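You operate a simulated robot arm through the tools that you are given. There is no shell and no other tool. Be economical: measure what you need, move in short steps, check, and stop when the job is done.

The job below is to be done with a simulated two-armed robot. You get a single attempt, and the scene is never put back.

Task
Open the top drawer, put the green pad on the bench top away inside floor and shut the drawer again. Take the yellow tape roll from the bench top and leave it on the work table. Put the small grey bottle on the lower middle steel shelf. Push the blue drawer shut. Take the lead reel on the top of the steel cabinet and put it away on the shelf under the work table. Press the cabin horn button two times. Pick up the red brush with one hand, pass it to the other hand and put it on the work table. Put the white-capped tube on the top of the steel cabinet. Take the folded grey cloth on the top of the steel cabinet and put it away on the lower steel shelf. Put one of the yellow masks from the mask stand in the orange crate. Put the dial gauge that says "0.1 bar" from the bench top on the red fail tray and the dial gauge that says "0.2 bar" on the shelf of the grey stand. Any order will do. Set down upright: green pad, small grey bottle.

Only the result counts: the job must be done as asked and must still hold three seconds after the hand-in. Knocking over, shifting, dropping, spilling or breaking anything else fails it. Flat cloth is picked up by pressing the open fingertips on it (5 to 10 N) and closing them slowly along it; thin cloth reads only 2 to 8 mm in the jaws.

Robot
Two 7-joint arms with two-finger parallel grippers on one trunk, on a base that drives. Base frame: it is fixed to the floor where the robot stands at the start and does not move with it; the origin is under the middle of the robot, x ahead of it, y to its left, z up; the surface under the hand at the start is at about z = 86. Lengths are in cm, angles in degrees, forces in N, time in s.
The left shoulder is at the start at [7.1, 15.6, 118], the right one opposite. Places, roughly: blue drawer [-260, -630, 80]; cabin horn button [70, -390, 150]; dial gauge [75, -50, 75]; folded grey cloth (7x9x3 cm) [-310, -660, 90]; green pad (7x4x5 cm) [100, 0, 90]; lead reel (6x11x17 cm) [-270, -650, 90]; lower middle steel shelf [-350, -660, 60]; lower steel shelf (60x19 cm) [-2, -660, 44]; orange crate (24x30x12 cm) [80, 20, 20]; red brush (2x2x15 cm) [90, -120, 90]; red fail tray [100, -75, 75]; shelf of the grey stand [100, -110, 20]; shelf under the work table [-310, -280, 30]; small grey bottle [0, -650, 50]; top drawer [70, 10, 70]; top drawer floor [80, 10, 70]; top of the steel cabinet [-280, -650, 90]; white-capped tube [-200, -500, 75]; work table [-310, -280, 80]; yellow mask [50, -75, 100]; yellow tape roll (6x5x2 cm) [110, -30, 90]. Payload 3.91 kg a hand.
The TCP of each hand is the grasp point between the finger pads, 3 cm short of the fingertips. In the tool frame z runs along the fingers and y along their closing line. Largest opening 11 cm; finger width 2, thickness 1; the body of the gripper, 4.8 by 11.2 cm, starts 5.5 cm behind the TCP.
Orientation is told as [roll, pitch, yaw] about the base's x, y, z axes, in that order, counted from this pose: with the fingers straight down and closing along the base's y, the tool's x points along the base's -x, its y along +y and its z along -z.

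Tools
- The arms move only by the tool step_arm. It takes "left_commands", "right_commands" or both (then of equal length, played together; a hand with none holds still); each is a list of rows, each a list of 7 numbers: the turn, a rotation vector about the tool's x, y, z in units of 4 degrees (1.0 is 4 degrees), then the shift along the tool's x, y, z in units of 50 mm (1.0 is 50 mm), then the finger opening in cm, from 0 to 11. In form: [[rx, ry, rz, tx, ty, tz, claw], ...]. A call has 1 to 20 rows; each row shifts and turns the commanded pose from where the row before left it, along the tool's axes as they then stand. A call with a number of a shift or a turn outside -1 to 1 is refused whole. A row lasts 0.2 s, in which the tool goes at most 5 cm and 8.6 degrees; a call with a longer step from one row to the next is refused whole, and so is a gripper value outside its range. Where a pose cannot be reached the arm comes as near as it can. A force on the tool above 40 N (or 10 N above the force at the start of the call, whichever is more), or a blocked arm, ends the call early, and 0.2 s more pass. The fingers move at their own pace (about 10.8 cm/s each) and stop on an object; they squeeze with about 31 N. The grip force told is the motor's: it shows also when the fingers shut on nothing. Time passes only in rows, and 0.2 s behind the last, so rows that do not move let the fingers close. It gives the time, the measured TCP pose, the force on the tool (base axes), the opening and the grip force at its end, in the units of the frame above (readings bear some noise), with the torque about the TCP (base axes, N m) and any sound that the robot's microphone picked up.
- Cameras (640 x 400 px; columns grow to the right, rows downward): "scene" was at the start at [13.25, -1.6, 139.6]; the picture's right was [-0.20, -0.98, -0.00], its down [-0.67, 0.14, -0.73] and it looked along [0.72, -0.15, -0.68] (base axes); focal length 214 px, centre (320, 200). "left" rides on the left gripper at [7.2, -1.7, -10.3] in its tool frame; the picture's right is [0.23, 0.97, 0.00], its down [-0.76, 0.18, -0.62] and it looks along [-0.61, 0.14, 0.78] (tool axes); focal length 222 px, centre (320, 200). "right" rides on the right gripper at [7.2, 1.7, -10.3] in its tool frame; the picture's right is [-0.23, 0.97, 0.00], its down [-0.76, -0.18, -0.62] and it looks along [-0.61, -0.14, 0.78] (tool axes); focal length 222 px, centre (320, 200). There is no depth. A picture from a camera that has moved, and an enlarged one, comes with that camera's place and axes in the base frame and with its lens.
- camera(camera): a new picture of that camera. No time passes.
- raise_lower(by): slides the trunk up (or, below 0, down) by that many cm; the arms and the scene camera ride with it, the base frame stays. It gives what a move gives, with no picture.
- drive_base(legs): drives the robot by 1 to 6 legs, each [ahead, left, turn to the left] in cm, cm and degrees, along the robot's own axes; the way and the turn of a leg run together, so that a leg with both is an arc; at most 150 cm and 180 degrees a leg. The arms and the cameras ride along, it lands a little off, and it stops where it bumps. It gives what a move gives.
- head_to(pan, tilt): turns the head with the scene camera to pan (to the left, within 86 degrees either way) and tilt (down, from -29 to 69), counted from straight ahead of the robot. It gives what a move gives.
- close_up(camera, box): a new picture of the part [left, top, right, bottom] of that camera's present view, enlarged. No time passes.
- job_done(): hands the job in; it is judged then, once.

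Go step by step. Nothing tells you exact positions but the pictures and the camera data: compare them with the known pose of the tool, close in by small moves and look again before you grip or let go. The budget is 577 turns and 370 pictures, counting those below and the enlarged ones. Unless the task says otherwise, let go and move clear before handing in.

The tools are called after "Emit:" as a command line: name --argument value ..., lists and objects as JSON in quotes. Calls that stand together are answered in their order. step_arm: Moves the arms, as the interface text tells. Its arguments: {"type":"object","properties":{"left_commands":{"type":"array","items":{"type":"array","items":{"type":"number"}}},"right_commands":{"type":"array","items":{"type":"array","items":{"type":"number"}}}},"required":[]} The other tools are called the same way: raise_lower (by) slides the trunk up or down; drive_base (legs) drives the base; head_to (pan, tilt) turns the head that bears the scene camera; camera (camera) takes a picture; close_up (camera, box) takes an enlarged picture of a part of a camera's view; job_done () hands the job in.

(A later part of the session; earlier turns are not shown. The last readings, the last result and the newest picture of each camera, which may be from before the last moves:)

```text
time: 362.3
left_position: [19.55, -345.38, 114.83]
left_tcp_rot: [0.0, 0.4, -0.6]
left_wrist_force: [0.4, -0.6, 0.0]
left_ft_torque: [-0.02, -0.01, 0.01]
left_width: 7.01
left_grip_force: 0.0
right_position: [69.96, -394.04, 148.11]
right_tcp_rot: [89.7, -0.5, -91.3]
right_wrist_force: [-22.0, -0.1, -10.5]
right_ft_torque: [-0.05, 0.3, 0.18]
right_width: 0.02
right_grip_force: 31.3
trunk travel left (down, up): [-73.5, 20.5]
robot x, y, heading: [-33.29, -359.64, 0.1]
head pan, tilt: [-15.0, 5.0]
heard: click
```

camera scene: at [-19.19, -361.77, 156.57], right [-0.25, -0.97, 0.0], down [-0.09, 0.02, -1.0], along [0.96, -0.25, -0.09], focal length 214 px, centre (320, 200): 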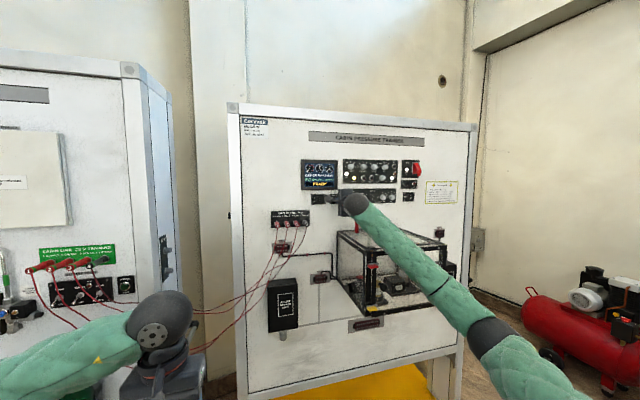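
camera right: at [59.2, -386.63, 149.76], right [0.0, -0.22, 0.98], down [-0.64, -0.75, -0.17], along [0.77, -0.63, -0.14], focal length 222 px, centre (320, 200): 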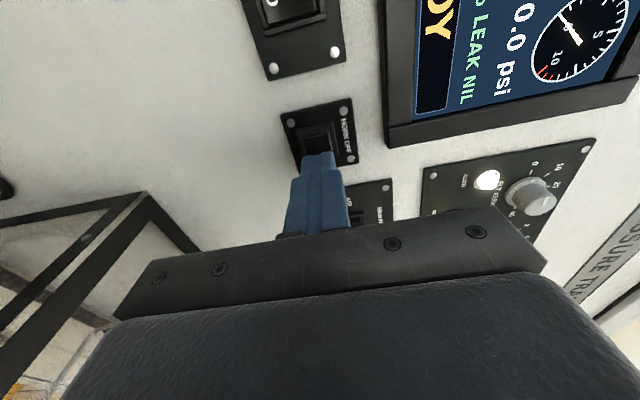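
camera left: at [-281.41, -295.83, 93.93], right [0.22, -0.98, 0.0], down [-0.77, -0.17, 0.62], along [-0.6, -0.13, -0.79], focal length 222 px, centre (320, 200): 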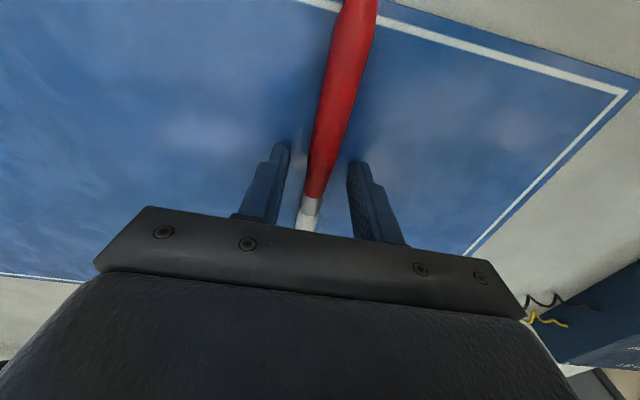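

Second click. I back off now.

Emit:
step_arm --right_commands '[[0, 0, 0, 0, 0, -0.4, 0], [0, 0, 0, 0, 0, -0.6, 0], [0, 0, 0, 0, 0, -0.8, 0], [0, 0, 0, 0, 0, -0.8, 0], [0, 0, 0, 0, 0, -0.8, 0]]'

Emit:
camera --camera "scene"

```text
time: 363.5
left_position: [19.56, -345.41, 114.81]
left_tcp_rot: [0.0, 0.3, -0.5]
left_wrist_force: [-0.1, -0.4, 0.7]
left_ft_torque: [0.01, -0.01, -0.02]
left_width: 7.0
left_grip_force: 0.1
right_position: [53.03, -393.84, 148.15]
right_tcp_rot: [89.7, -0.4, -91.2]
right_wrist_force: [-0.2, -0.7, 0.9]
right_ft_torque: [0.02, -0.01, 0.0]
right_width: 0.03
right_grip_force: 31.1
trunk travel left (down, up): [-73.5, 20.5]
robot x, y, heading: [-33.24, -359.85, 0.1]
head pan, tilt: [-15.0, 5.0]
```

```text
212 pictures are left
camera scene: at [-19.52, -361.87, 156.6], right [-0.26, -0.97, 0.0], down [-0.08, 0.02, -1.0], along [0.96, -0.26, -0.09], focal length 214 px, centre (320, 200)
```

scene: 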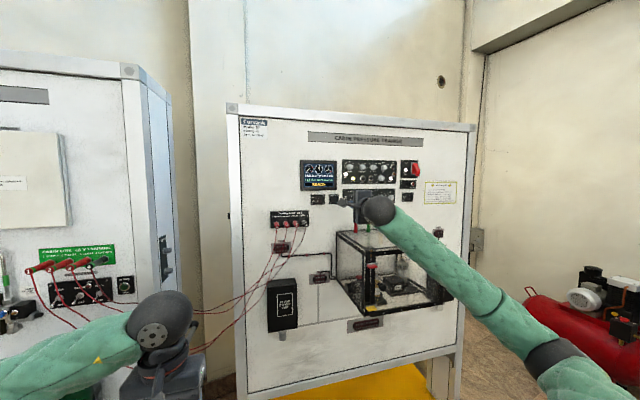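

The panel is unmoved. I back away, move the right hand outward and turn it down again.

Emit:
drive_base --legs '[[-50, 0, 0]]'

Emit:
step_arm --right_commands '[[0, 0, 0, -0.7, -0.5, 0, 5], [0, 0, 0, -0.7, -0.5, 0, 5], [0, 0, 0, -0.7, -0.5, 0, 5], [0, 0, 0, -0.7, -0.5, 0, 5], [0, 0, 0, -0.7, -0.5, 0, 5], [0, 0, 0, -0.7, -0.5, 0, 5]]'

Emit:
step_arm --right_commands '[[0.962, 0.962, -0.962, 0, 0, 0, 5], [0.962, 0.962, -0.962, 0, 0, 0, 5], [0.962, 0.962, -0.962, 0, 0, 0, 5], [0.962, 0.962, -0.962, 0, 0, 0, 5], [0.962, 0.962, -0.962, 0, 0, 0, 5], [0.962, 0.962, -0.962, 0, 0, 0, 5], [0.962, 0.962, -0.962, 0, 0, 0, 5], [0.962, 0.962, -0.962, 0, 0, 0, 5], [0.962, 0.962, -0.962, 0, 0, 0, 5], [0.962, 0.962, -0.962, 0, 0, 0, 5], [0.962, 0.962, -0.962, 0, 0, 0, 5], [0.962, 0.962, -0.962, 0, 0, 0, 5], [0.962, 0.962, -0.962, 0, 0, 0, 5], [0.962, 0.962, -0.962, 0, 0, 0, 5], [0.962, 0.962, -0.962, 0, 0, 0, 5], [0.962, 0.962, -0.962, 0, 0, 0, 5], [0.962, 0.962, -0.962, 0, 0, 0, 5], [0.962, 0.962, -0.962, 0, 0, 0, 5]]'

```text
time: 366.4
left_position: [-30.38, -345.5, 114.68]
left_tcp_rot: [-0.2, 0.4, -0.5]
left_wrist_force: [-0.1, 0.0, 0.6]
left_ft_torque: [0.0, -0.04, -0.01]
left_width: 6.99
left_grip_force: 0.0
right_position: [3.25, -393.86, 148.07]
right_tcp_rot: [89.7, -0.5, -91.2]
right_wrist_force: [0.3, -0.6, -0.4]
right_ft_torque: [0.02, 0.01, 0.01]
right_width: 0.0
right_grip_force: 30.9
trunk travel left (down, up): [-73.5, 20.5]
robot x, y, heading: [-83.31, -359.47, 0.0]
head pan, tilt: [-15.0, 5.0]
```

```text
time: 367.8
left_position: [-30.3, -345.62, 114.83]
left_tcp_rot: [-0.2, 0.2, -0.5]
left_wrist_force: [0.1, -0.4, 0.1]
left_ft_torque: [0.01, 0.01, 0.0]
left_width: 7.0
left_grip_force: 0.0
right_position: [2.77, -415.04, 133.4]
right_tcp_rot: [89.7, -0.5, -91.3]
right_wrist_force: [0.1, -0.3, -0.3]
right_ft_torque: [-0.01, -0.03, 0.03]
right_width: 5.02
right_grip_force: 0.1
trunk travel left (down, up): [-73.5, 20.5]
robot x, y, heading: [-83.13, -359.49, 0.3]
head pan, tilt: [-15.0, 5.0]
```

```text
time: 371.6
left_position: [-30.26, -345.4, 114.86]
left_tcp_rot: [-0.2, 0.2, -0.5]
left_wrist_force: [-0.6, 0.5, 0.6]
left_ft_torque: [0.0, 0.0, -0.01]
left_width: 6.97
left_grip_force: 0.0
right_position: [2.62, -414.98, 133.34]
right_tcp_rot: [-0.7, 0.4, -1.1]
right_wrist_force: [-0.4, 1.8, 0.2]
right_ft_torque: [-0.02, -0.02, 0.03]
right_width: 5.01
right_grip_force: 0.0
trunk travel left (down, up): [-73.5, 20.5]
robot x, y, heading: [-83.17, -359.48, 0.1]
head pan, tilt: [-15.0, 5.0]
```

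Neutral again. Next I face the far side (heading -90) to survey the cabinet, racks and tube.

Emit:
drive_base --legs '[[-30, 0, 0], [0, 0, -90]]'

Emit:
head_to --pan 0 --tilt 12

Emit:
camera --camera "scene"

Emit:
head_to --pan -55 --tilt 12

Emit:
camera --camera "scene"

```text
time: 377.4
left_position: [-98.1, -412.61, 114.73]
left_tcp_rot: [-0.2, 0.4, -89.5]
left_wrist_force: [-0.4, 0.6, 0.8]
left_ft_torque: [0.0, -0.03, 0.0]
left_width: 7.02
left_grip_force: 0.0
right_position: [-166.9, -446.74, 133.26]
right_tcp_rot: [-0.6, 0.4, -90.2]
right_wrist_force: [0.4, -0.7, -0.2]
right_ft_torque: [-0.01, -0.01, 0.0]
right_width: 5.0
right_grip_force: 0.0
trunk travel left (down, up): [-73.5, 20.5]
robot x, y, heading: [-113.24, -360.23, -88.8]
head pan, tilt: [-15.0, 5.0]
```

```text
time: 378.2
left_position: [-97.97, -412.59, 114.83]
left_tcp_rot: [-0.1, 0.5, -89.5]
left_wrist_force: [-0.4, 0.7, -0.2]
left_ft_torque: [-0.02, 0.02, 0.03]
left_width: 7.01
left_grip_force: 0.1
right_position: [-166.93, -446.84, 133.22]
right_tcp_rot: [-0.5, 0.4, -90.2]
right_wrist_force: [-0.2, -1.0, -0.2]
right_ft_torque: [-0.01, 0.01, -0.02]
right_width: 5.03
right_grip_force: 0.0
trunk travel left (down, up): [-73.5, 20.5]
robot x, y, heading: [-112.99, -359.77, -88.9]
head pan, tilt: [0.0, 12.0]
```

```text
211 pictures are left
camera scene: at [-112.81, -374.1, 155.45], right [-1.0, -0.02, 0.0], down [0.0, 0.21, -0.98], along [0.02, -0.98, -0.21], focal length 214 px, centre (320, 200)
```

scene: 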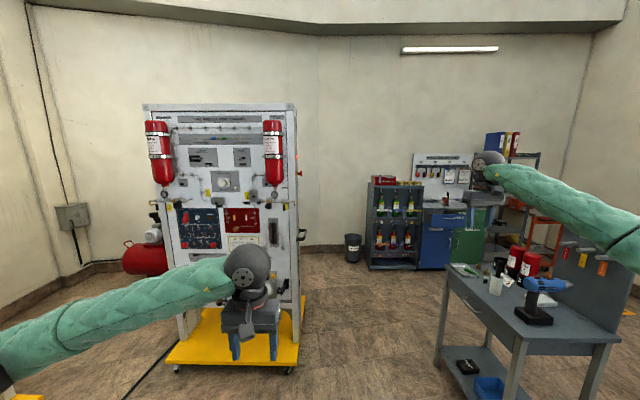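

```text
time: 379.4
left_position: [-97.86, -412.64, 114.76]
left_tcp_rot: [-0.2, 0.4, -89.5]
left_wrist_force: [-0.5, 0.3, 0.1]
left_ft_torque: [-0.01, 0.0, -0.04]
left_width: 7.0
left_grip_force: 0.1
right_position: [-166.93, -446.75, 133.27]
right_tcp_rot: [-0.5, 0.4, -90.2]
right_wrist_force: [-0.7, -0.7, 0.8]
right_ft_torque: [0.0, 0.0, 0.0]
right_width: 5.0
right_grip_force: 0.1
trunk travel left (down, up): [-73.5, 20.5]
robot x, y, heading: [-113.32, -359.81, -88.6]
head pan, tilt: [-55.0, 12.0]
```

```text
210 pictures are left
camera scene: at [-120.51, -370.29, 155.45], right [-0.59, 0.81, 0.0], down [0.17, 0.12, -0.98], along [-0.79, -0.58, -0.21], focal length 214 px, centre (320, 200)
```

scene: 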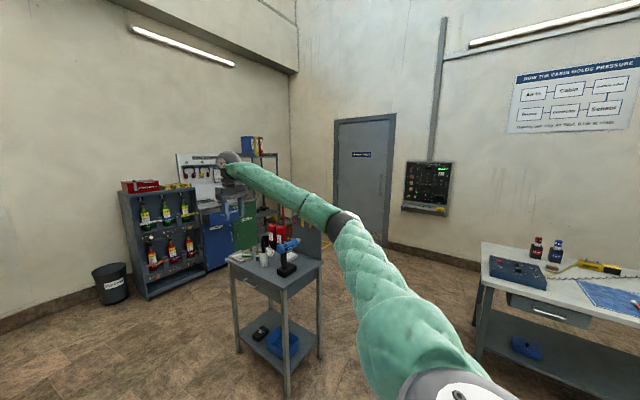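

I see the racks, the blue-drawer cabinet and a tool table near [-215,-490]. I zoom for details.

Emit:
close_up --camera "scene" --box '[220, 210, 340, 300]'

Emit:
close_up --camera "scene" --box '[100, 130, 300, 290]'

```text
4.44 times, centred on (280, 255) of scene
camera zoom: at [-120.51, -370.29, 155.45], right [-0.59, 0.81, 0.0], down [0.17, 0.12, -0.98], along [-0.79, -0.58, -0.21], focal length 953 px, centre (498, -44)
```

zoom: 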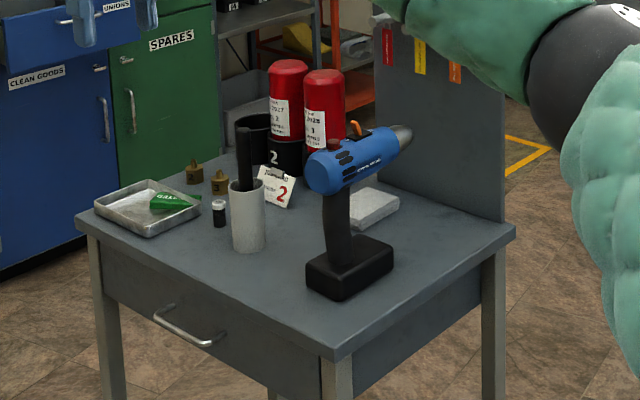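

```text
2.50 times, centred on (200, 210) of scene
camera zoom: at [-120.51, -370.29, 155.45], right [-0.59, 0.81, 0.0], down [0.17, 0.12, -0.98], along [-0.79, -0.58, -0.21], focal length 536 px, centre (620, 175)
```

zoom: 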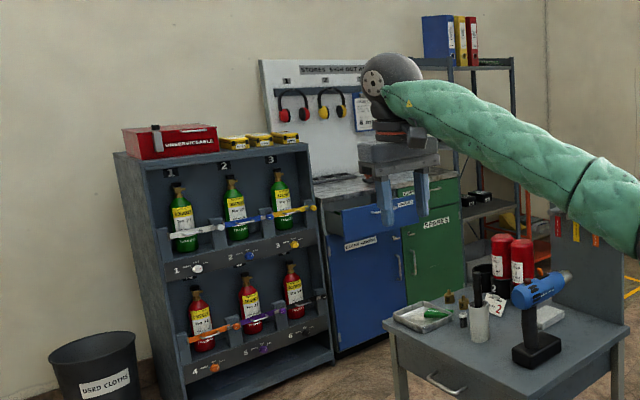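

The white-capped black vial stands on the tool table near [-214.6,-499.5], top z ≈ 81. The table front runs along x = -201, so I approach facing -x and use the left hand.

Emit:
drive_base --legs '[[0, 0, -91.2], [0, 119, 0]]'

Emit:
step_arm --right_commands '[[0.2, 0.1, 0.2, 0.8, 0, 0.2, 5], [0, 0, 0, 0.8, 0, 0.2, 5], [0, 0, 0, 0.8, 0, 0.2, 5], [0, 0, 0, 0.6, 0.3, 0.2, 5]]'

Emit:
head_to --pan 0 --tilt 30

Emit:
camera --camera "scene"

```text
time: 389.4
left_position: [-167.16, -492.46, 114.79]
left_tcp_rot: [-0.1, 0.4, 179.1]
left_wrist_force: [1.0, -0.1, -0.2]
left_ft_torque: [0.01, -0.01, 0.0]
left_width: 6.99
left_grip_force: 0.1
right_position: [-199.91, -422.65, 133.15]
right_tcp_rot: [-0.5, 0.3, 178.4]
right_wrist_force: [0.1, 0.3, -0.8]
right_ft_torque: [0.03, -0.02, 0.01]
right_width: 5.0
right_grip_force: 0.0
trunk travel left (down, up): [-73.5, 20.5]
robot x, y, heading: [-114.2, -478.53, 179.9]
head pan, tilt: [-55.0, 12.0]
```

```text
time: 390.4
left_position: [-167.14, -492.41, 114.66]
left_tcp_rot: [-0.3, 0.3, 179.3]
left_wrist_force: [0.4, -0.1, 0.0]
left_ft_torque: [-0.04, 0.0, 0.01]
left_width: 7.03
left_grip_force: 0.1
right_position: [-184.64, -424.64, 129.52]
right_tcp_rot: [-1.3, 0.7, 177.7]
right_wrist_force: [0.3, 0.6, 0.5]
right_ft_torque: [-0.01, -0.02, 0.0]
right_width: 5.02
right_grip_force: 0.1
trunk travel left (down, up): [-73.5, 20.5]
robot x, y, heading: [-114.06, -478.45, 179.8]
head pan, tilt: [-55.0, 12.0]
```

```text
time: 391.6
left_position: [-167.13, -492.29, 114.83]
left_tcp_rot: [-0.3, 0.4, 179.3]
left_wrist_force: [0.3, 0.1, -0.3]
left_ft_torque: [0.05, 0.0, 0.01]
left_width: 7.03
left_grip_force: 0.1
right_position: [-184.74, -424.75, 129.39]
right_tcp_rot: [-1.3, 0.9, 177.7]
right_wrist_force: [-0.7, 0.0, 0.9]
right_ft_torque: [-0.02, -0.01, 0.01]
right_width: 5.01
right_grip_force: 0.1
trunk travel left (down, up): [-73.5, 20.5]
robot x, y, heading: [-114.04, -478.35, 179.9]
head pan, tilt: [0.0, 30.0]
```

```text
207 pictures are left
camera scene: at [-128.11, -478.22, 152.54], right [0.0, 1.0, 0.0], down [0.5, 0.0, -0.87], along [-0.87, 0.0, -0.5], focal length 214 px, centre (320, 200)
```

scene: 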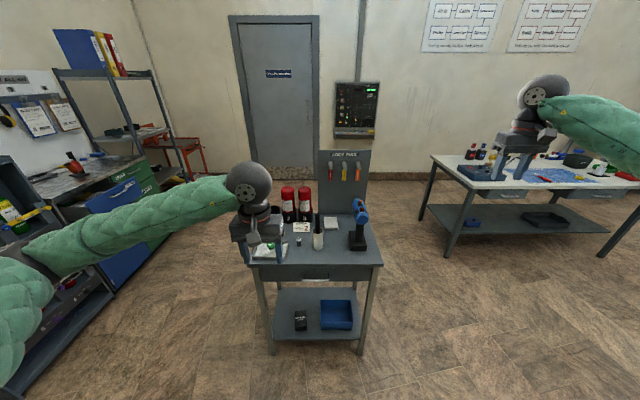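

Emit:
close_up --camera "scene" --box '[240, 190, 380, 280]'

Emit:
camera --camera "left"

```text
4.44 times, centred on (310, 235) of scene
camera zoom: at [-128.11, -478.22, 152.54], right [0.0, 1.0, 0.0], down [0.5, 0.0, -0.87], along [-0.87, 0.0, -0.5], focal length 953 px, centre (364, 44)
```

zoom: 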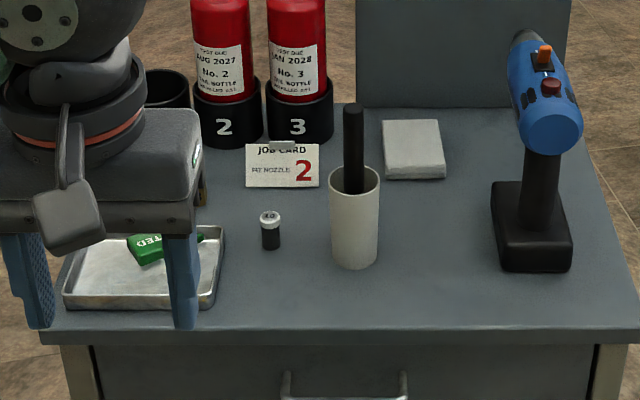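

```text
205 pictures are left
camera left: at [-159.9, -490.78, 125.14], right [0.21, -0.98, 0.0], down [-0.77, -0.17, 0.62], along [-0.6, -0.13, -0.79], focal length 222 px, centre (320, 200)
```

left: 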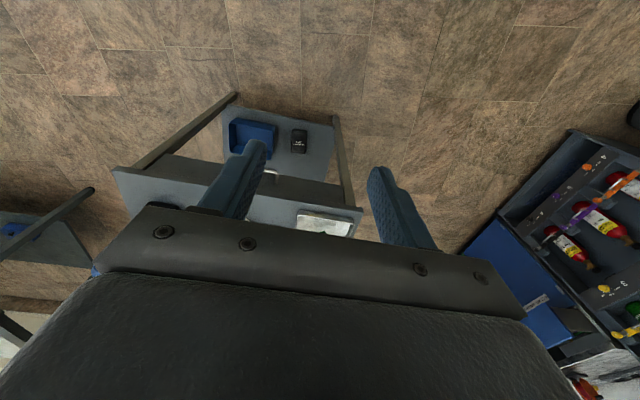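

Emit:
drive_base --legs '[[18, 0, 0]]'

Emit:
camera --camera "left"

Emit:
close_up --camera "scene" --box '[220, 200, 400, 320]'

```text
time: 393.1
left_position: [-184.96, -492.41, 114.81]
left_tcp_rot: [-0.3, 0.3, 179.2]
left_wrist_force: [-0.2, -0.6, -1.2]
left_ft_torque: [-0.03, -0.04, 0.03]
left_width: 7.02
left_grip_force: 0.0
right_position: [-202.76, -424.76, 129.43]
right_tcp_rot: [-1.3, 0.8, 177.8]
right_wrist_force: [-0.5, 0.1, -0.7]
right_ft_torque: [-0.01, -0.03, 0.01]
right_width: 5.04
right_grip_force: 0.1
trunk travel left (down, up): [-73.5, 20.5]
robot x, y, heading: [-132.09, -478.24, 180.1]
head pan, tilt: [0.0, 30.0]
```

```text
204 pictures are left
camera left: at [-177.86, -490.83, 125.12], right [0.22, -0.98, 0.0], down [-0.77, -0.17, 0.62], along [-0.6, -0.13, -0.79], focal length 222 px, centre (320, 200)
```

left: 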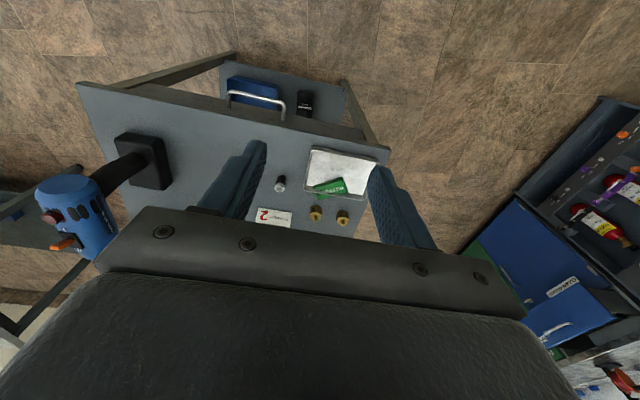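

```text
3.33 times, centred on (310, 260) of scene
camera zoom: at [-146.1, -478.23, 152.54], right [0.0, 1.0, 0.0], down [0.5, 0.0, -0.87], along [-0.87, 0.0, -0.5], focal length 715 px, centre (353, 0)
```

zoom: 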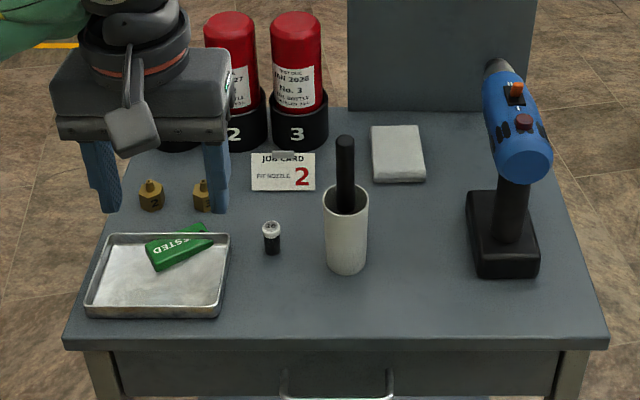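

The vial is at y ≈ -488, x ≈ -206 with 4–5 cm of room on both sides. I move the left hand above it and look again.

Emit:
step_arm --left_commands '[[0, 0, 0, -0.8, -0.2, 0, 5], [0, 0, 0, -0.8, -0.2, 0, 5], [0, 0, 0, -0.8, -0.2, 0, 5], [0, 0, 0, -0.8, -0.2, 0, 5], [0, 0, 0, -0.8, 0, 0.4, 5], [0, 0, 0, 0, 0, 0.8, 5]]'

Emit:
camera --camera "left"

Emit:
close_up --camera "scene" --box '[220, 180, 400, 300]'

```text
time: 394.5
left_position: [-205.14, -488.41, 108.6]
left_tcp_rot: [-0.2, 0.3, 179.2]
left_wrist_force: [-0.7, -0.1, 0.7]
left_ft_torque: [-0.02, -0.01, 0.0]
left_width: 4.99
left_grip_force: 0.1
right_position: [-202.69, -424.88, 129.5]
right_tcp_rot: [-1.2, 0.9, 177.8]
right_wrist_force: [0.2, -0.1, 0.1]
right_ft_torque: [-0.01, 0.01, -0.01]
right_width: 5.01
right_grip_force: 0.1
trunk travel left (down, up): [-73.5, 20.5]
robot x, y, heading: [-131.66, -478.39, 180.1]
head pan, tilt: [0.0, 30.0]
```

```text
202 pictures are left
camera left: at [-197.75, -486.85, 119.01], right [0.21, -0.98, 0.0], down [-0.77, -0.17, 0.62], along [-0.6, -0.13, -0.79], focal length 222 px, centre (320, 200)
```

left: 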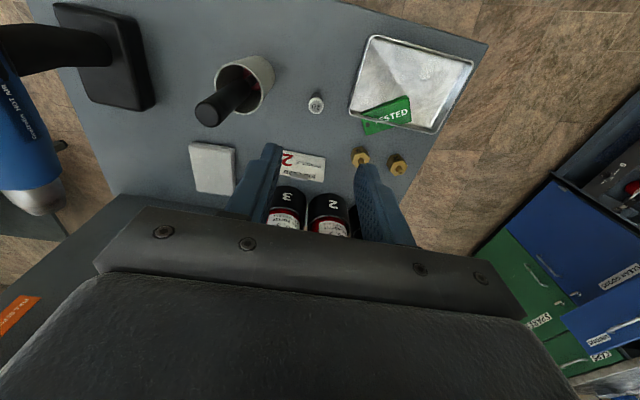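

```text
3.33 times, centred on (310, 240) of scene
camera zoom: at [-145.98, -478.29, 152.55], right [0.0, 1.0, 0.0], down [0.5, 0.0, -0.87], along [-0.87, 0.0, -0.5], focal length 715 px, centre (353, 67)
```

zoom: 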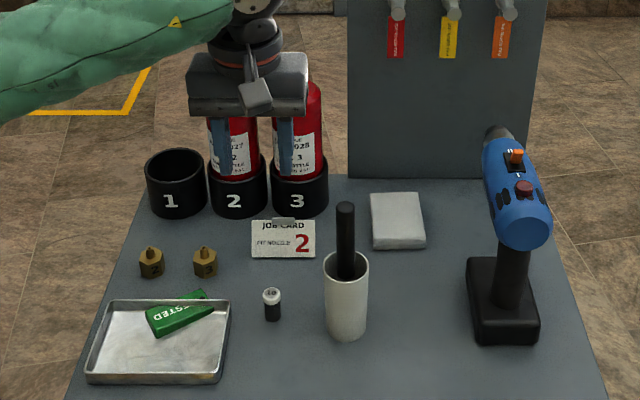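

Emit:
step_arm --left_commands '[[0, 0, 0, -0.3, 0, 0.7, 5], [0, 0, 0, 0, 0, 0.8, 5], [0, 0, 0, 0, 0, 0.8, 5], [0, 0, 0, 0, 0, 0.8, 5]]'

Emit:
camera --camera "left"

Emit:
close_up --camera "scene" --box '[250, 190, 370, 290]'

```text
time: 395.5
left_position: [-206.52, -487.95, 93.17]
left_tcp_rot: [-0.2, 0.3, 179.3]
left_wrist_force: [0.0, -0.7, 0.9]
left_ft_torque: [-0.02, 0.01, -0.02]
left_width: 5.0
left_grip_force: 0.2
right_position: [-202.84, -424.78, 129.39]
right_tcp_rot: [-1.3, 0.8, 177.8]
right_wrist_force: [-0.2, 0.3, -0.8]
right_ft_torque: [0.01, -0.05, 0.0]
right_width: 5.0
right_grip_force: 0.0
trunk travel left (down, up): [-73.5, 20.5]
robot x, y, heading: [-131.61, -478.14, 179.8]
head pan, tilt: [0.0, 30.0]
```

```text
200 pictures are left
camera left: at [-199.27, -486.45, 103.56], right [0.22, -0.98, 0.0], down [-0.77, -0.17, 0.62], along [-0.6, -0.13, -0.79], focal length 222 px, centre (320, 200)
```

left: 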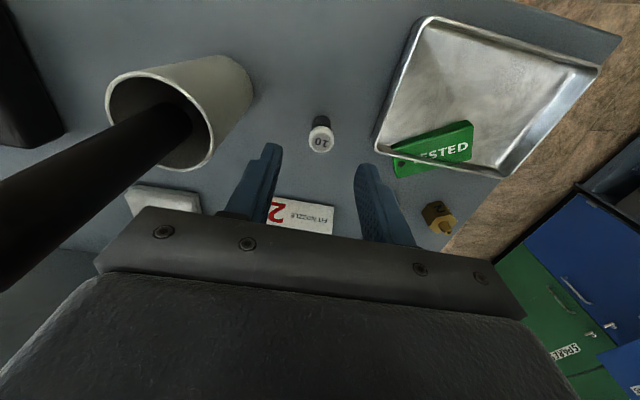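

```text
4.00 times, centred on (310, 240) of scene
camera zoom: at [-146.09, -478.26, 152.54], right [0.0, 1.0, 0.0], down [0.5, 0.0, -0.87], along [-0.87, 0.0, -0.5], focal length 858 px, centre (360, 40)
```

zoom: 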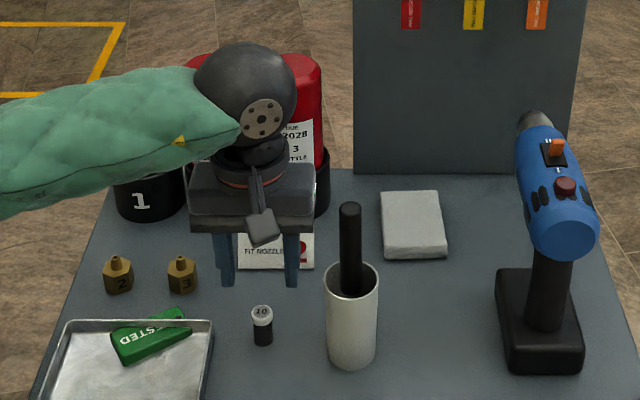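

The black rod in the pot is too near the gripper body. I raise a bit and yaw the gripper 90° so it closes along x.

Emit:
step_arm --left_commands '[[0, 0, 0, 0, 0, -0.9, 5], [0, 0, 0, 0, 0, -0.9, 5], [0, 0, 0, 0, 0, -0.4, 5], [0, 0, 1, 0, 0, 0, 5], [0, 0, 1, 0, 0, 0, 5], [0, 0, 1, 0, 0, 0, 5], [0, 0, 1, 0, 0, 0, 5], [0, 0, 1, 0, 0, 0, 5], [0, 0, 1, 0, 0, 0, 5], [0, 0, 1, 0, 0, 0, 5], [0, 0, 1, 0, 0, 0, 5], [0, 0, 1, 0, 0, 0, 5], [0, 0, 1, 0, 0, 0, 5], [0, 0, 1, 0, 0, 0, 5], [0, 0, 1, 0, 0, 0, 5], [0, 0, 1, 0, 0, 0, 5], [0, 0, 1, 0, 0, 0, 5], [0, 0, 1, 0, 0, 0, 5], [0, 0, 1, 0, 0, 0, 5]]'

Emit:
step_arm --left_commands '[[0, 0, 1, 0, 0, 0, 5], [0, 0, 1, 0, 0, 0, 5], [0, 0, 1, 0, 0, 0, 5], [0, 0, 1, 0, 0, 0, 5], [0, 0, 1, 0, 0, 0, 5], [0, 0, 1, 0, 0, 0, 5], [0, 0, 0.5, 0, 0, 0, 5]]'

Emit:
camera --camera "left"

```text
time: 399.5
left_position: [-206.48, -488.1, 104.18]
left_tcp_rot: [-0.3, 0.1, 123.3]
left_wrist_force: [-0.3, 0.1, -0.8]
left_ft_torque: [0.03, -0.02, -0.03]
left_width: 4.99
left_grip_force: 0.2
left hand out of reach, approached as far as the arm can: row 18, 19
right_position: [-202.74, -424.73, 129.54]
right_tcp_rot: [-1.4, 0.8, 177.8]
right_wrist_force: [0.4, -1.0, 0.1]
right_ft_torque: [0.01, -0.01, 0.0]
right_width: 5.01
right_grip_force: 0.2
trunk travel left (down, up): [-73.5, 20.5]
robot x, y, heading: [-132.25, -478.24, 179.9]
head pan, tilt: [0.0, 30.0]
```

```text
time: 401.1
left_position: [-206.44, -488.15, 104.28]
left_tcp_rot: [-0.4, 0.1, 121.2]
left_wrist_force: [0.2, -0.2, -0.3]
left_ft_torque: [-0.01, 0.0, 0.0]
left_width: 5.01
left_grip_force: 0.1
left hand out of reach, approached as far as the arm can: row 1, 2, 3, 4, 5, 6
right_position: [-202.74, -424.81, 129.39]
right_tcp_rot: [-1.2, 0.9, 177.8]
right_wrist_force: [0.4, 0.1, 0.0]
right_ft_torque: [0.0, -0.01, 0.01]
right_width: 5.01
right_grip_force: 0.0
trunk travel left (down, up): [-73.5, 20.5]
robot x, y, heading: [-131.82, -478.68, 179.8]
head pan, tilt: [0.0, 30.0]
```

```text
198 pictures are left
camera left: at [-201.23, -493.44, 114.5], right [-0.71, -0.7, -0.01], down [-0.55, 0.56, 0.62], along [-0.43, 0.45, -0.78], focal length 222 px, centre (320, 200)
```

left: 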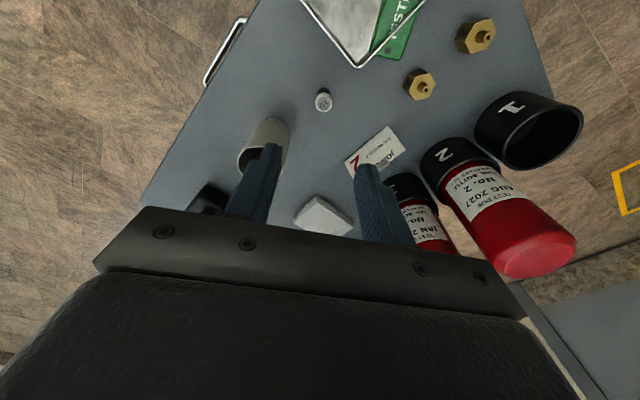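

The wrist stops at 121°. I raise the hand and turn the base 20° to gain the rest.

Emit:
step_arm --left_commands '[[0, 0, 0, 0, 0, -0.9, 5], [0, 0, 0, 0, 0, -0.9, 5], [0, 0, 0, 0, 0, -0.9, 5]]'

Emit:
drive_base --legs '[[0, 0, -20], [-7.5, 25, 0]]'

Emit:
camera --camera "left"

Emit:
camera --camera "scene"

```text
time: 401.9
left_position: [-206.49, -488.13, 117.65]
left_tcp_rot: [-0.3, 0.1, 121.3]
left_wrist_force: [0.4, -0.6, -0.6]
left_ft_torque: [-0.04, 0.0, 0.0]
left_width: 5.01
left_grip_force: 0.1
right_position: [-202.71, -424.74, 129.43]
right_tcp_rot: [-1.2, 0.8, 177.8]
right_wrist_force: [-0.1, 0.0, -0.7]
right_ft_torque: [-0.02, 0.01, 0.0]
right_width: 5.01
right_grip_force: 0.1
trunk travel left (down, up): [-73.5, 20.5]
robot x, y, heading: [-131.9, -478.39, 180.1]
head pan, tilt: [0.0, 30.0]
```

```text
time: 404.8
left_position: [-206.88, -488.21, 117.62]
left_tcp_rot: [-0.4, 0.1, 101.5]
left_wrist_force: [0.0, 0.2, -0.1]
left_ft_torque: [0.02, -0.03, -0.01]
left_width: 5.03
left_grip_force: 0.1
right_position: [-181.7, -429.96, 129.43]
right_tcp_rot: [-1.3, 0.8, 157.9]
right_wrist_force: [-0.1, -0.5, 0.4]
right_ft_torque: [0.01, -0.03, -0.01]
right_width: 5.0
right_grip_force: 0.2
trunk travel left (down, up): [-73.5, 20.5]
robot x, y, heading: [-133.43, -504.61, 159.9]
head pan, tilt: [0.0, 30.0]
```

```text
197 pictures are left
camera left: at [-203.76, -495.04, 127.91], right [-0.91, -0.41, -0.01], down [-0.33, 0.71, 0.62], along [-0.25, 0.57, -0.78], focal length 222 px, centre (320, 200)
```

left: 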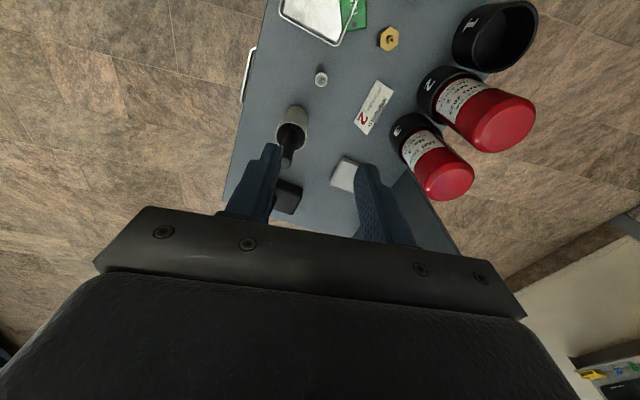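

```text
196 pictures are left
camera scene: at [-146.59, -499.51, 152.53], right [0.34, 0.94, 0.0], down [0.47, -0.17, -0.87], along [-0.81, 0.3, -0.5], focal length 214 px, centre (320, 200)
```

scene: 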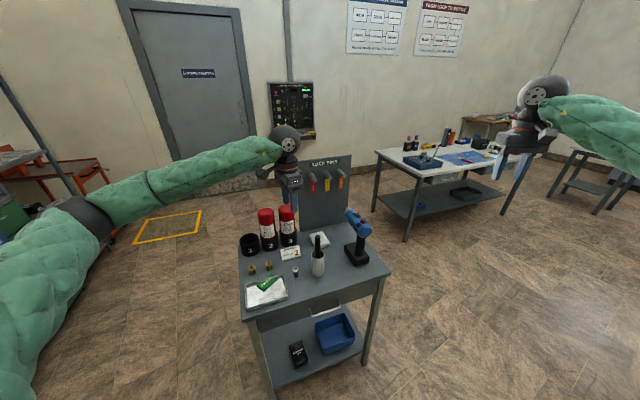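

Yaw is 101° and the vial is centered. I descend part way and look.

Emit:
step_arm --left_commands '[[0, 0, 0, 0, 0, 0.9, 5], [0, 0, 0, 0, 0, 0.9, 5], [0, 0, 0, 0, 0, 0.9, 5], [0, 0, 0, 0, 0, 0.9, 5], [0, 0, 0, 0, 0, 0.8, 5]]'

Emit:
camera --camera "left"

Emit:
close_up --camera "scene" --box '[220, 180, 380, 300]'

```text
time: 406.0
left_position: [-206.83, -488.43, 95.7]
left_tcp_rot: [-0.4, 0.1, 101.4]
left_wrist_force: [0.2, 0.4, -0.2]
left_ft_torque: [0.0, -0.01, 0.01]
left_width: 5.0
left_grip_force: 0.0
right_position: [-181.74, -429.8, 129.49]
right_tcp_rot: [-1.3, 0.9, 158.0]
right_wrist_force: [0.2, 0.1, -0.3]
right_ft_torque: [-0.01, -0.01, 0.0]
right_width: 5.02
right_grip_force: 0.0
trunk travel left (down, up): [-73.5, 20.5]
robot x, y, heading: [-133.82, -504.16, 160.3]
head pan, tilt: [0.0, 30.0]
```

```text
195 pictures are left
camera left: at [-203.73, -495.22, 106.06], right [-0.91, -0.41, -0.01], down [-0.33, 0.71, 0.62], along [-0.25, 0.57, -0.78], focal length 222 px, centre (320, 200)
```

left: 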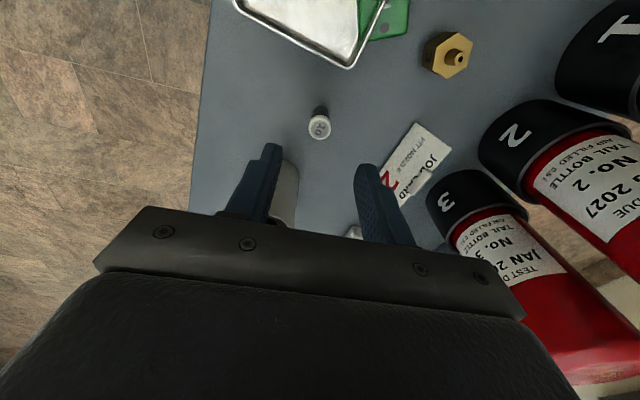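

```text
3.33 times, centred on (300, 240) of scene
camera zoom: at [-146.61, -499.5, 152.54], right [0.34, 0.94, 0.0], down [0.47, -0.17, -0.87], along [-0.81, 0.3, -0.5], focal length 715 px, centre (387, 67)
```

zoom: 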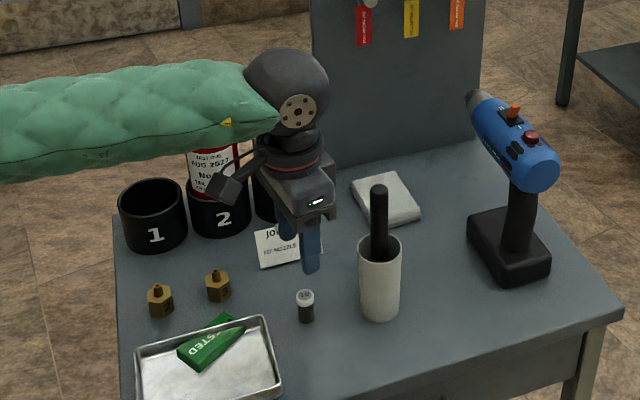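

Cap top is at [-206.6,-488,84.6]. I descend to 83.3 and grip.

Emit:
step_arm --left_commands '[[0, 0, 0, -0.07, -0.06, 0.6, 5], [0, 0, 0, 0, 0, 0.7, 5], [0, 0, 0, 0, 0, 0.7, 5], [0, 0, 0, 0, 0, 0.46, 5], [0, 0, 0, 0, 0, 0, 5]]'

Emit:
camera --camera "left"

```text
time: 407.0
left_position: [-206.61, -487.97, 85.09]
left_tcp_rot: [-0.1, -0.1, 101.5]
left_wrist_force: [5.1, -8.8, 11.9]
left_ft_torque: [-0.41, 0.14, 0.24]
left_width: 4.87
left_grip_force: 0.0
right_position: [-181.6, -429.88, 129.47]
right_tcp_rot: [-1.4, 0.8, 157.9]
right_wrist_force: [-0.8, 0.4, 0.2]
right_ft_torque: [-0.01, 0.02, 0.03]
right_width: 5.02
right_grip_force: 0.0
trunk travel left (down, up): [-73.5, 20.5]
robot x, y, heading: [-133.53, -504.77, 160.0]
head pan, tilt: [0.0, 30.0]
stopped in row 4 (left hand): the force on the tool passed its limit at 56 N (the readings are from after the stop); the commanded pose is now the measured one
```

```text
193 pictures are left
camera left: at [-203.47, -494.72, 95.31], right [-0.91, -0.42, 0.0], down [-0.33, 0.71, 0.62], along [-0.26, 0.57, -0.78], focal length 222 px, centre (320, 200)
```

left: 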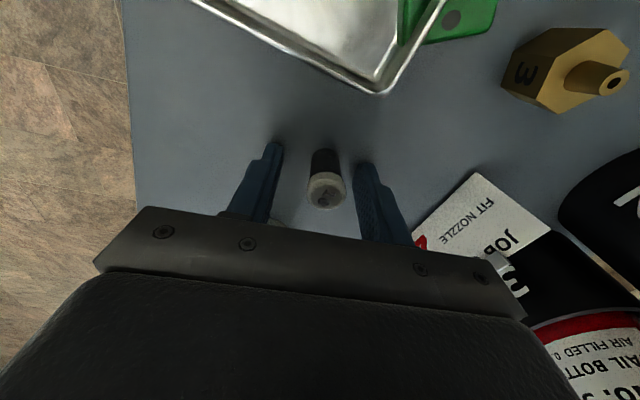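

The fingertips touched the table (z ≈ 82). I lift 4 mm and close on the vial.

Emit:
step_arm --left_commands '[[0, 0, 0, 0, 0, -0.1, 5], [0, 0, 0, 0, 0.08, 0, 4], [0, 0, 0, 0, 0, 0, 2], [0, 0, 0, 0, 0, 0, 1], [0, 0, 0, 0, 0, 0, 1]]'

Emit:
camera --camera "left"

```text
time: 408.2
left_position: [-207.12, -487.98, 85.37]
left_tcp_rot: [-0.2, 0.0, 101.4]
left_wrist_force: [0.0, -0.3, -0.4]
left_ft_torque: [0.0, -0.01, 0.0]
left_width: 1.97
left_grip_force: 31.1
right_position: [-181.81, -429.9, 129.43]
right_tcp_rot: [-1.3, 0.9, 157.9]
right_wrist_force: [-0.7, 0.7, -0.5]
right_ft_torque: [0.01, -0.02, 0.02]
right_width: 5.04
right_grip_force: 0.0
trunk travel left (down, up): [-73.5, 20.5]
robot x, y, heading: [-133.56, -504.19, 160.2]
head pan, tilt: [0.0, 30.0]
```

```text
192 pictures are left
camera left: at [-203.95, -494.74, 95.77], right [-0.91, -0.42, 0.0], down [-0.33, 0.71, 0.62], along [-0.26, 0.57, -0.78], focal length 222 px, centre (320, 200)
```

left: 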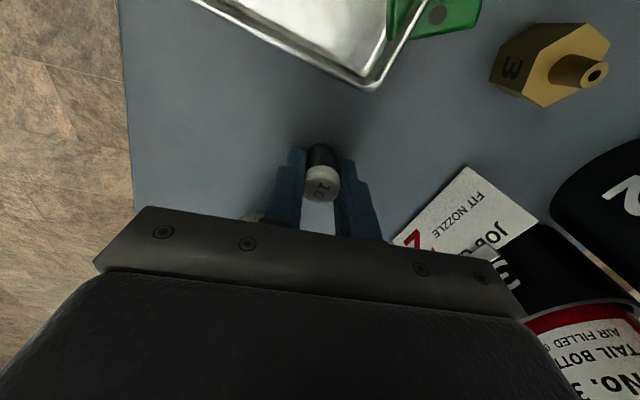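

Gripped. I lift it high and back away, then face the cabinet.

Emit:
step_arm --left_commands '[[0, 0, 0, 0, 0, -0.4, 1], [0, 0, 0, 0, 0, -0.8, 1], [0, 0, 0, 0, 0, -0.9, 1], [0, 0, 0, 0, 0, -0.9, 1], [0, 0, 0, 0, 0, -0.9, 1], [0, 0, 0, 0, 0, -0.9, 1], [0, 0, 0, 0, 0, -0.9, 1], [0, 0, 0, 0, 0, -0.5, 1]]'

Emit:
camera --camera "left"

Emit:
head_to --pan 60 --tilt 20

Emit:
camera --camera "scene"

```text
time: 410.0
left_position: [-207.04, -488.03, 116.41]
left_tcp_rot: [-0.1, -0.1, 101.3]
left_wrist_force: [-0.4, -0.3, 0.4]
left_ft_torque: [0.0, 0.01, 0.03]
left_width: 1.98
left_grip_force: 31.7
right_position: [-181.66, -429.95, 129.46]
right_tcp_rot: [-1.2, 0.8, 157.8]
right_wrist_force: [0.2, 0.3, -0.3]
right_ft_torque: [-0.02, 0.0, 0.01]
right_width: 5.04
right_grip_force: 0.0
trunk travel left (down, up): [-73.5, 20.5]
robot x, y, heading: [-133.39, -504.43, 159.9]
head pan, tilt: [0.0, 30.0]
```

```text
191 pictures are left
camera left: at [-203.98, -494.89, 126.77], right [-0.91, -0.42, 0.0], down [-0.33, 0.71, 0.62], along [-0.26, 0.57, -0.78], focal length 222 px, centre (320, 200)
```

left: 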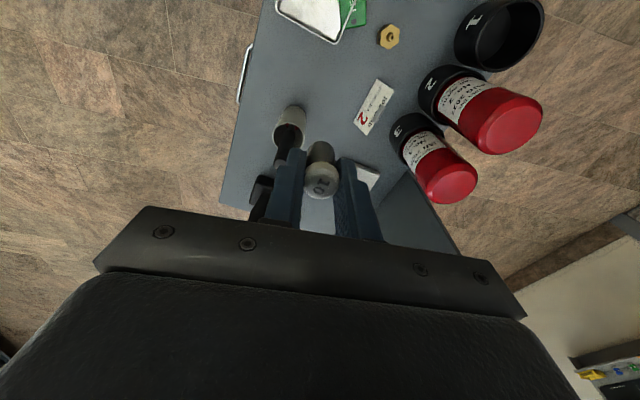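

```text
time: 411.3
left_position: [-207.17, -488.07, 116.4]
left_tcp_rot: [-0.2, -0.1, 101.4]
left_wrist_force: [0.1, 0.1, -0.8]
left_ft_torque: [-0.02, 0.01, 0.03]
left_width: 1.96
left_grip_force: 31.5
right_position: [-181.82, -429.98, 129.45]
right_tcp_rot: [-1.3, 0.8, 158.0]
right_wrist_force: [-0.2, 0.0, 1.0]
right_ft_torque: [-0.02, -0.04, 0.01]
right_width: 5.03
right_grip_force: 0.0
trunk travel left (down, up): [-73.5, 20.5]
robot x, y, heading: [-133.41, -504.34, 160.1]
head pan, tilt: [60.0, 20.0]
```

```text
190 pictures are left
camera scene: at [-145.22, -508.57, 154.15], right [-0.64, 0.77, 0.0], down [0.26, 0.22, -0.94], along [-0.72, -0.6, -0.34], focal length 214 px, centre (320, 200)
```

scene: 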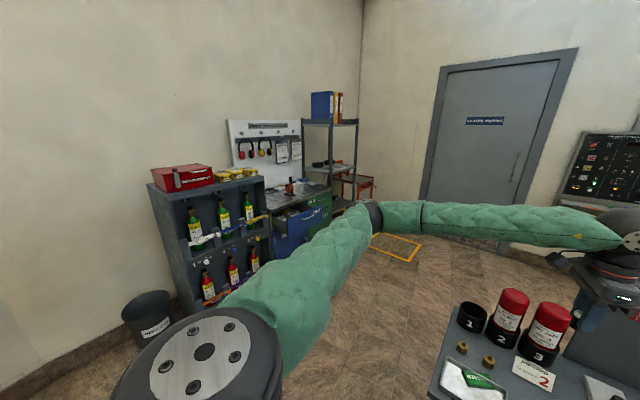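

The cabinet front is about y = -632, x -237…-315, top z ≈ 88. I drive around the table's lower side, then turn to face it.

Emit:
drive_base --legs '[[0, 0, 20], [0, 50, 0], [135, 0, 0], [0, 0, 90]]'

Emit:
head_to --pan 0 --tilt 32

Emit:
camera --camera "scene"

```text
time: 425.5
left_position: [-258.17, -628.86, 116.34]
left_tcp_rot: [-0.2, -0.1, -148.8]
left_wrist_force: [-0.4, 0.1, 0.1]
left_ft_torque: [-0.02, 0.01, -0.01]
left_width: 1.98
left_grip_force: 31.3
right_position: [-321.4, -624.72, 129.45]
right_tcp_rot: [-1.3, 0.7, -92.2]
right_wrist_force: [-0.7, 0.6, 0.2]
right_ft_torque: [0.02, 0.01, 0.03]
right_width: 5.01
right_grip_force: 0.1
trunk travel left (down, up): [-73.5, 20.5]
robot x, y, heading: [-267.7, -553.97, -90.0]
head pan, tilt: [60.0, 20.0]
```

```text
time: 426.8
left_position: [-258.0, -628.91, 116.39]
left_tcp_rot: [-0.2, -0.1, -148.8]
left_wrist_force: [0.2, 0.2, 0.2]
left_ft_torque: [0.01, -0.02, -0.01]
left_width: 1.98
left_grip_force: 31.6
right_position: [-321.52, -624.69, 129.49]
right_tcp_rot: [-1.3, 0.7, -92.3]
right_wrist_force: [0.3, 0.1, -0.4]
right_ft_torque: [0.01, 0.01, 0.04]
right_width: 4.99
right_grip_force: 0.1
trunk travel left (down, up): [-73.5, 20.5]
robot x, y, heading: [-267.84, -553.95, -90.2]
head pan, tilt: [0.0, 32.0]
```

```text
189 pictures are left
camera scene: at [-267.75, -567.9, 152.23], right [-1.0, 0.0, 0.0], down [0.0, 0.53, -0.85], along [0.0, -0.85, -0.53], focal length 214 px, centre (320, 200)
```

scene: 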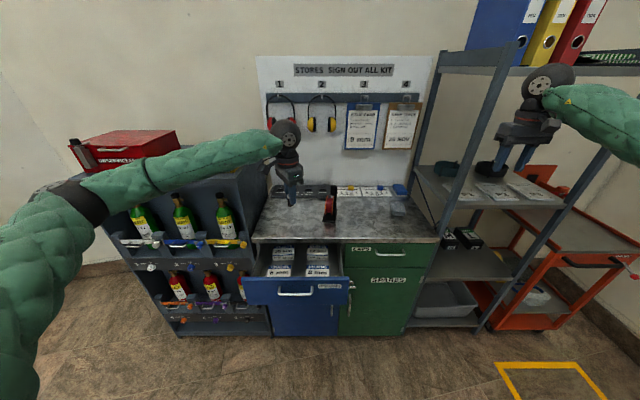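

Clear view: the blue drawer stands open, the rack is at the right. I zoom on the cabinet top and rack.

Emit:
close_up --camera "scene" --box '[235, 170, 445, 320]'

Emit:
close_up --camera "scene" --box '[400, 140, 600, 350]'

Emit:
camera --camera "left"

```text
2.67 times, centred on (340, 245) of scene
camera zoom: at [-267.75, -567.9, 152.23], right [-1.0, 0.0, 0.0], down [0.0, 0.53, -0.85], along [0.0, -0.85, -0.53], focal length 572 px, centre (267, 80)
```

zoom: 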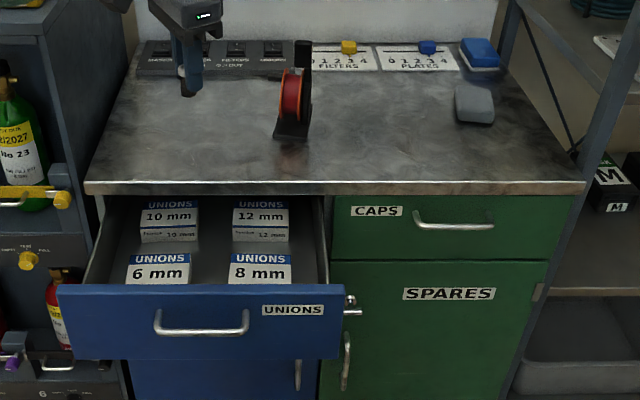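

```text
1.90 times, centred on (500, 245) of scene
camera zoom: at [-267.75, -567.9, 152.23], right [-1.0, 0.0, 0.0], down [0.0, 0.53, -0.85], along [0.0, -0.85, -0.53], focal length 408 px, centre (-23, 114)
```

zoom: 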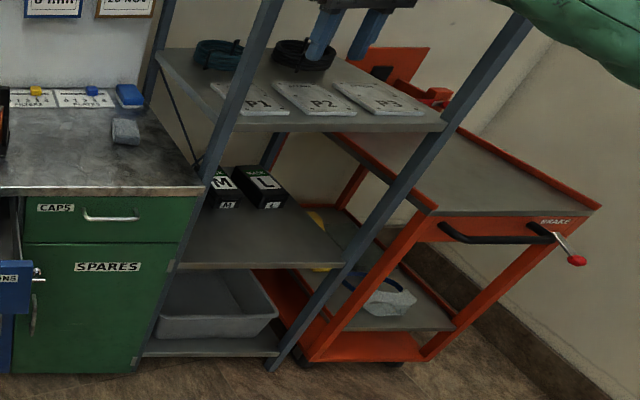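

```text
186 pictures are left
camera left: at [-252.74, -623.69, 126.75], right [0.7, -0.71, 0.0], down [-0.56, -0.55, 0.62], along [-0.45, -0.43, -0.78], focal length 222 px, centre (320, 200)
```

left: 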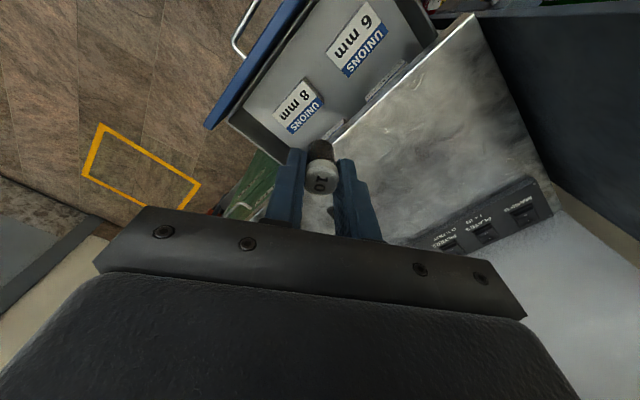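

I know the layout now. I'll set the vial on the free left middle of the cabinet top, near [-256,-650]. First I step 8 cm ahead, then move the hand.

Emit:
drive_base --legs '[[8, 0, 0]]'

Emit:
step_arm --left_commands '[[0, 0, 0, -0.32, 0.58, 0, 1], [0, 0, 0, -0.32, 0.58, 0.3, 1], [0, 0, 0, -0.32, 0.58, 0.4, 1], [0, 0, 0, -0.2, 0.37, 0.4, 1]]'

Emit:
camera --camera "left"

Emit:
camera --camera "scene"

```text
time: 427.8
left_position: [-258.07, -636.83, 116.38]
left_tcp_rot: [-0.2, -0.1, -148.5]
left_wrist_force: [0.1, -0.6, -0.7]
left_ft_torque: [-0.01, -0.01, -0.01]
left_width: 1.99
left_grip_force: 30.8
right_position: [-321.41, -632.87, 129.37]
right_tcp_rot: [-1.4, 0.8, -92.2]
right_wrist_force: [0.4, -0.3, -0.6]
right_ft_torque: [0.01, -0.04, 0.01]
right_width: 5.02
right_grip_force: 0.1
trunk travel left (down, up): [-73.5, 20.5]
robot x, y, heading: [-267.93, -561.97, -90.0]
head pan, tilt: [0.0, 32.0]
```

```text
time: 428.8
left_position: [-258.08, -637.79, 116.53]
left_tcp_rot: [-0.3, -0.1, -148.6]
left_wrist_force: [0.2, 0.9, -0.4]
left_ft_torque: [0.02, 0.0, -0.01]
left_width: 1.94
left_grip_force: 31.3
left hand out of reach, approached as far as the arm can: row 1, 2, 3, 4
right_position: [-321.38, -632.67, 129.52]
right_tcp_rot: [-1.3, 0.8, -92.2]
right_wrist_force: [0.4, 0.2, -0.2]
right_ft_torque: [-0.02, 0.0, 0.02]
right_width: 5.03
right_grip_force: 0.0
trunk travel left (down, up): [-73.5, 20.5]
robot x, y, heading: [-267.94, -562.07, -90.1]
head pan, tilt: [0.0, 32.0]
```

```text
185 pictures are left
camera left: at [-252.65, -632.65, 126.78], right [0.7, -0.71, 0.0], down [-0.56, -0.55, 0.62], along [-0.45, -0.44, -0.78], focal length 222 px, centre (320, 200)
```

left: 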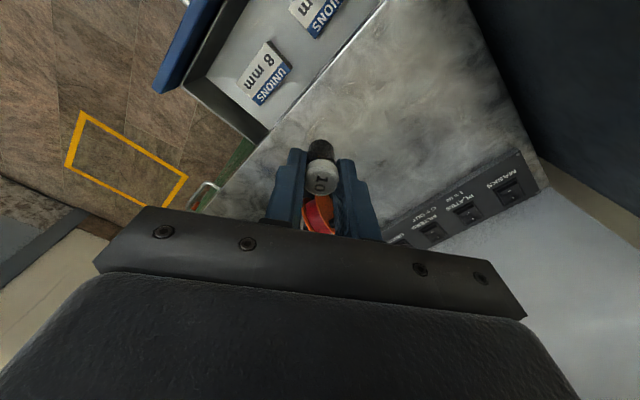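

```text
184 pictures are left
camera scene: at [-267.79, -575.77, 152.24], right [-1.0, 0.0, 0.0], down [0.0, 0.53, -0.85], along [0.0, -0.85, -0.53], focal length 214 px, centre (320, 200)
```

scene: 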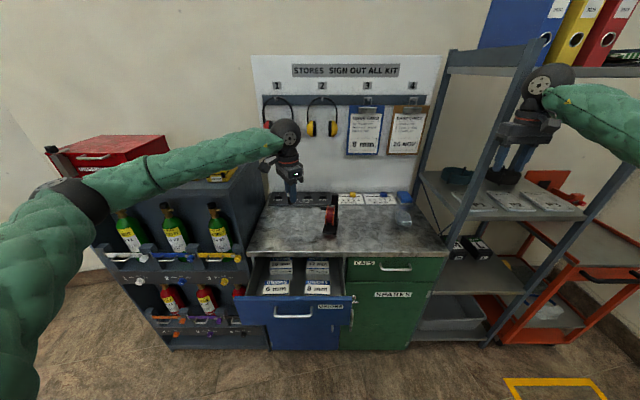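

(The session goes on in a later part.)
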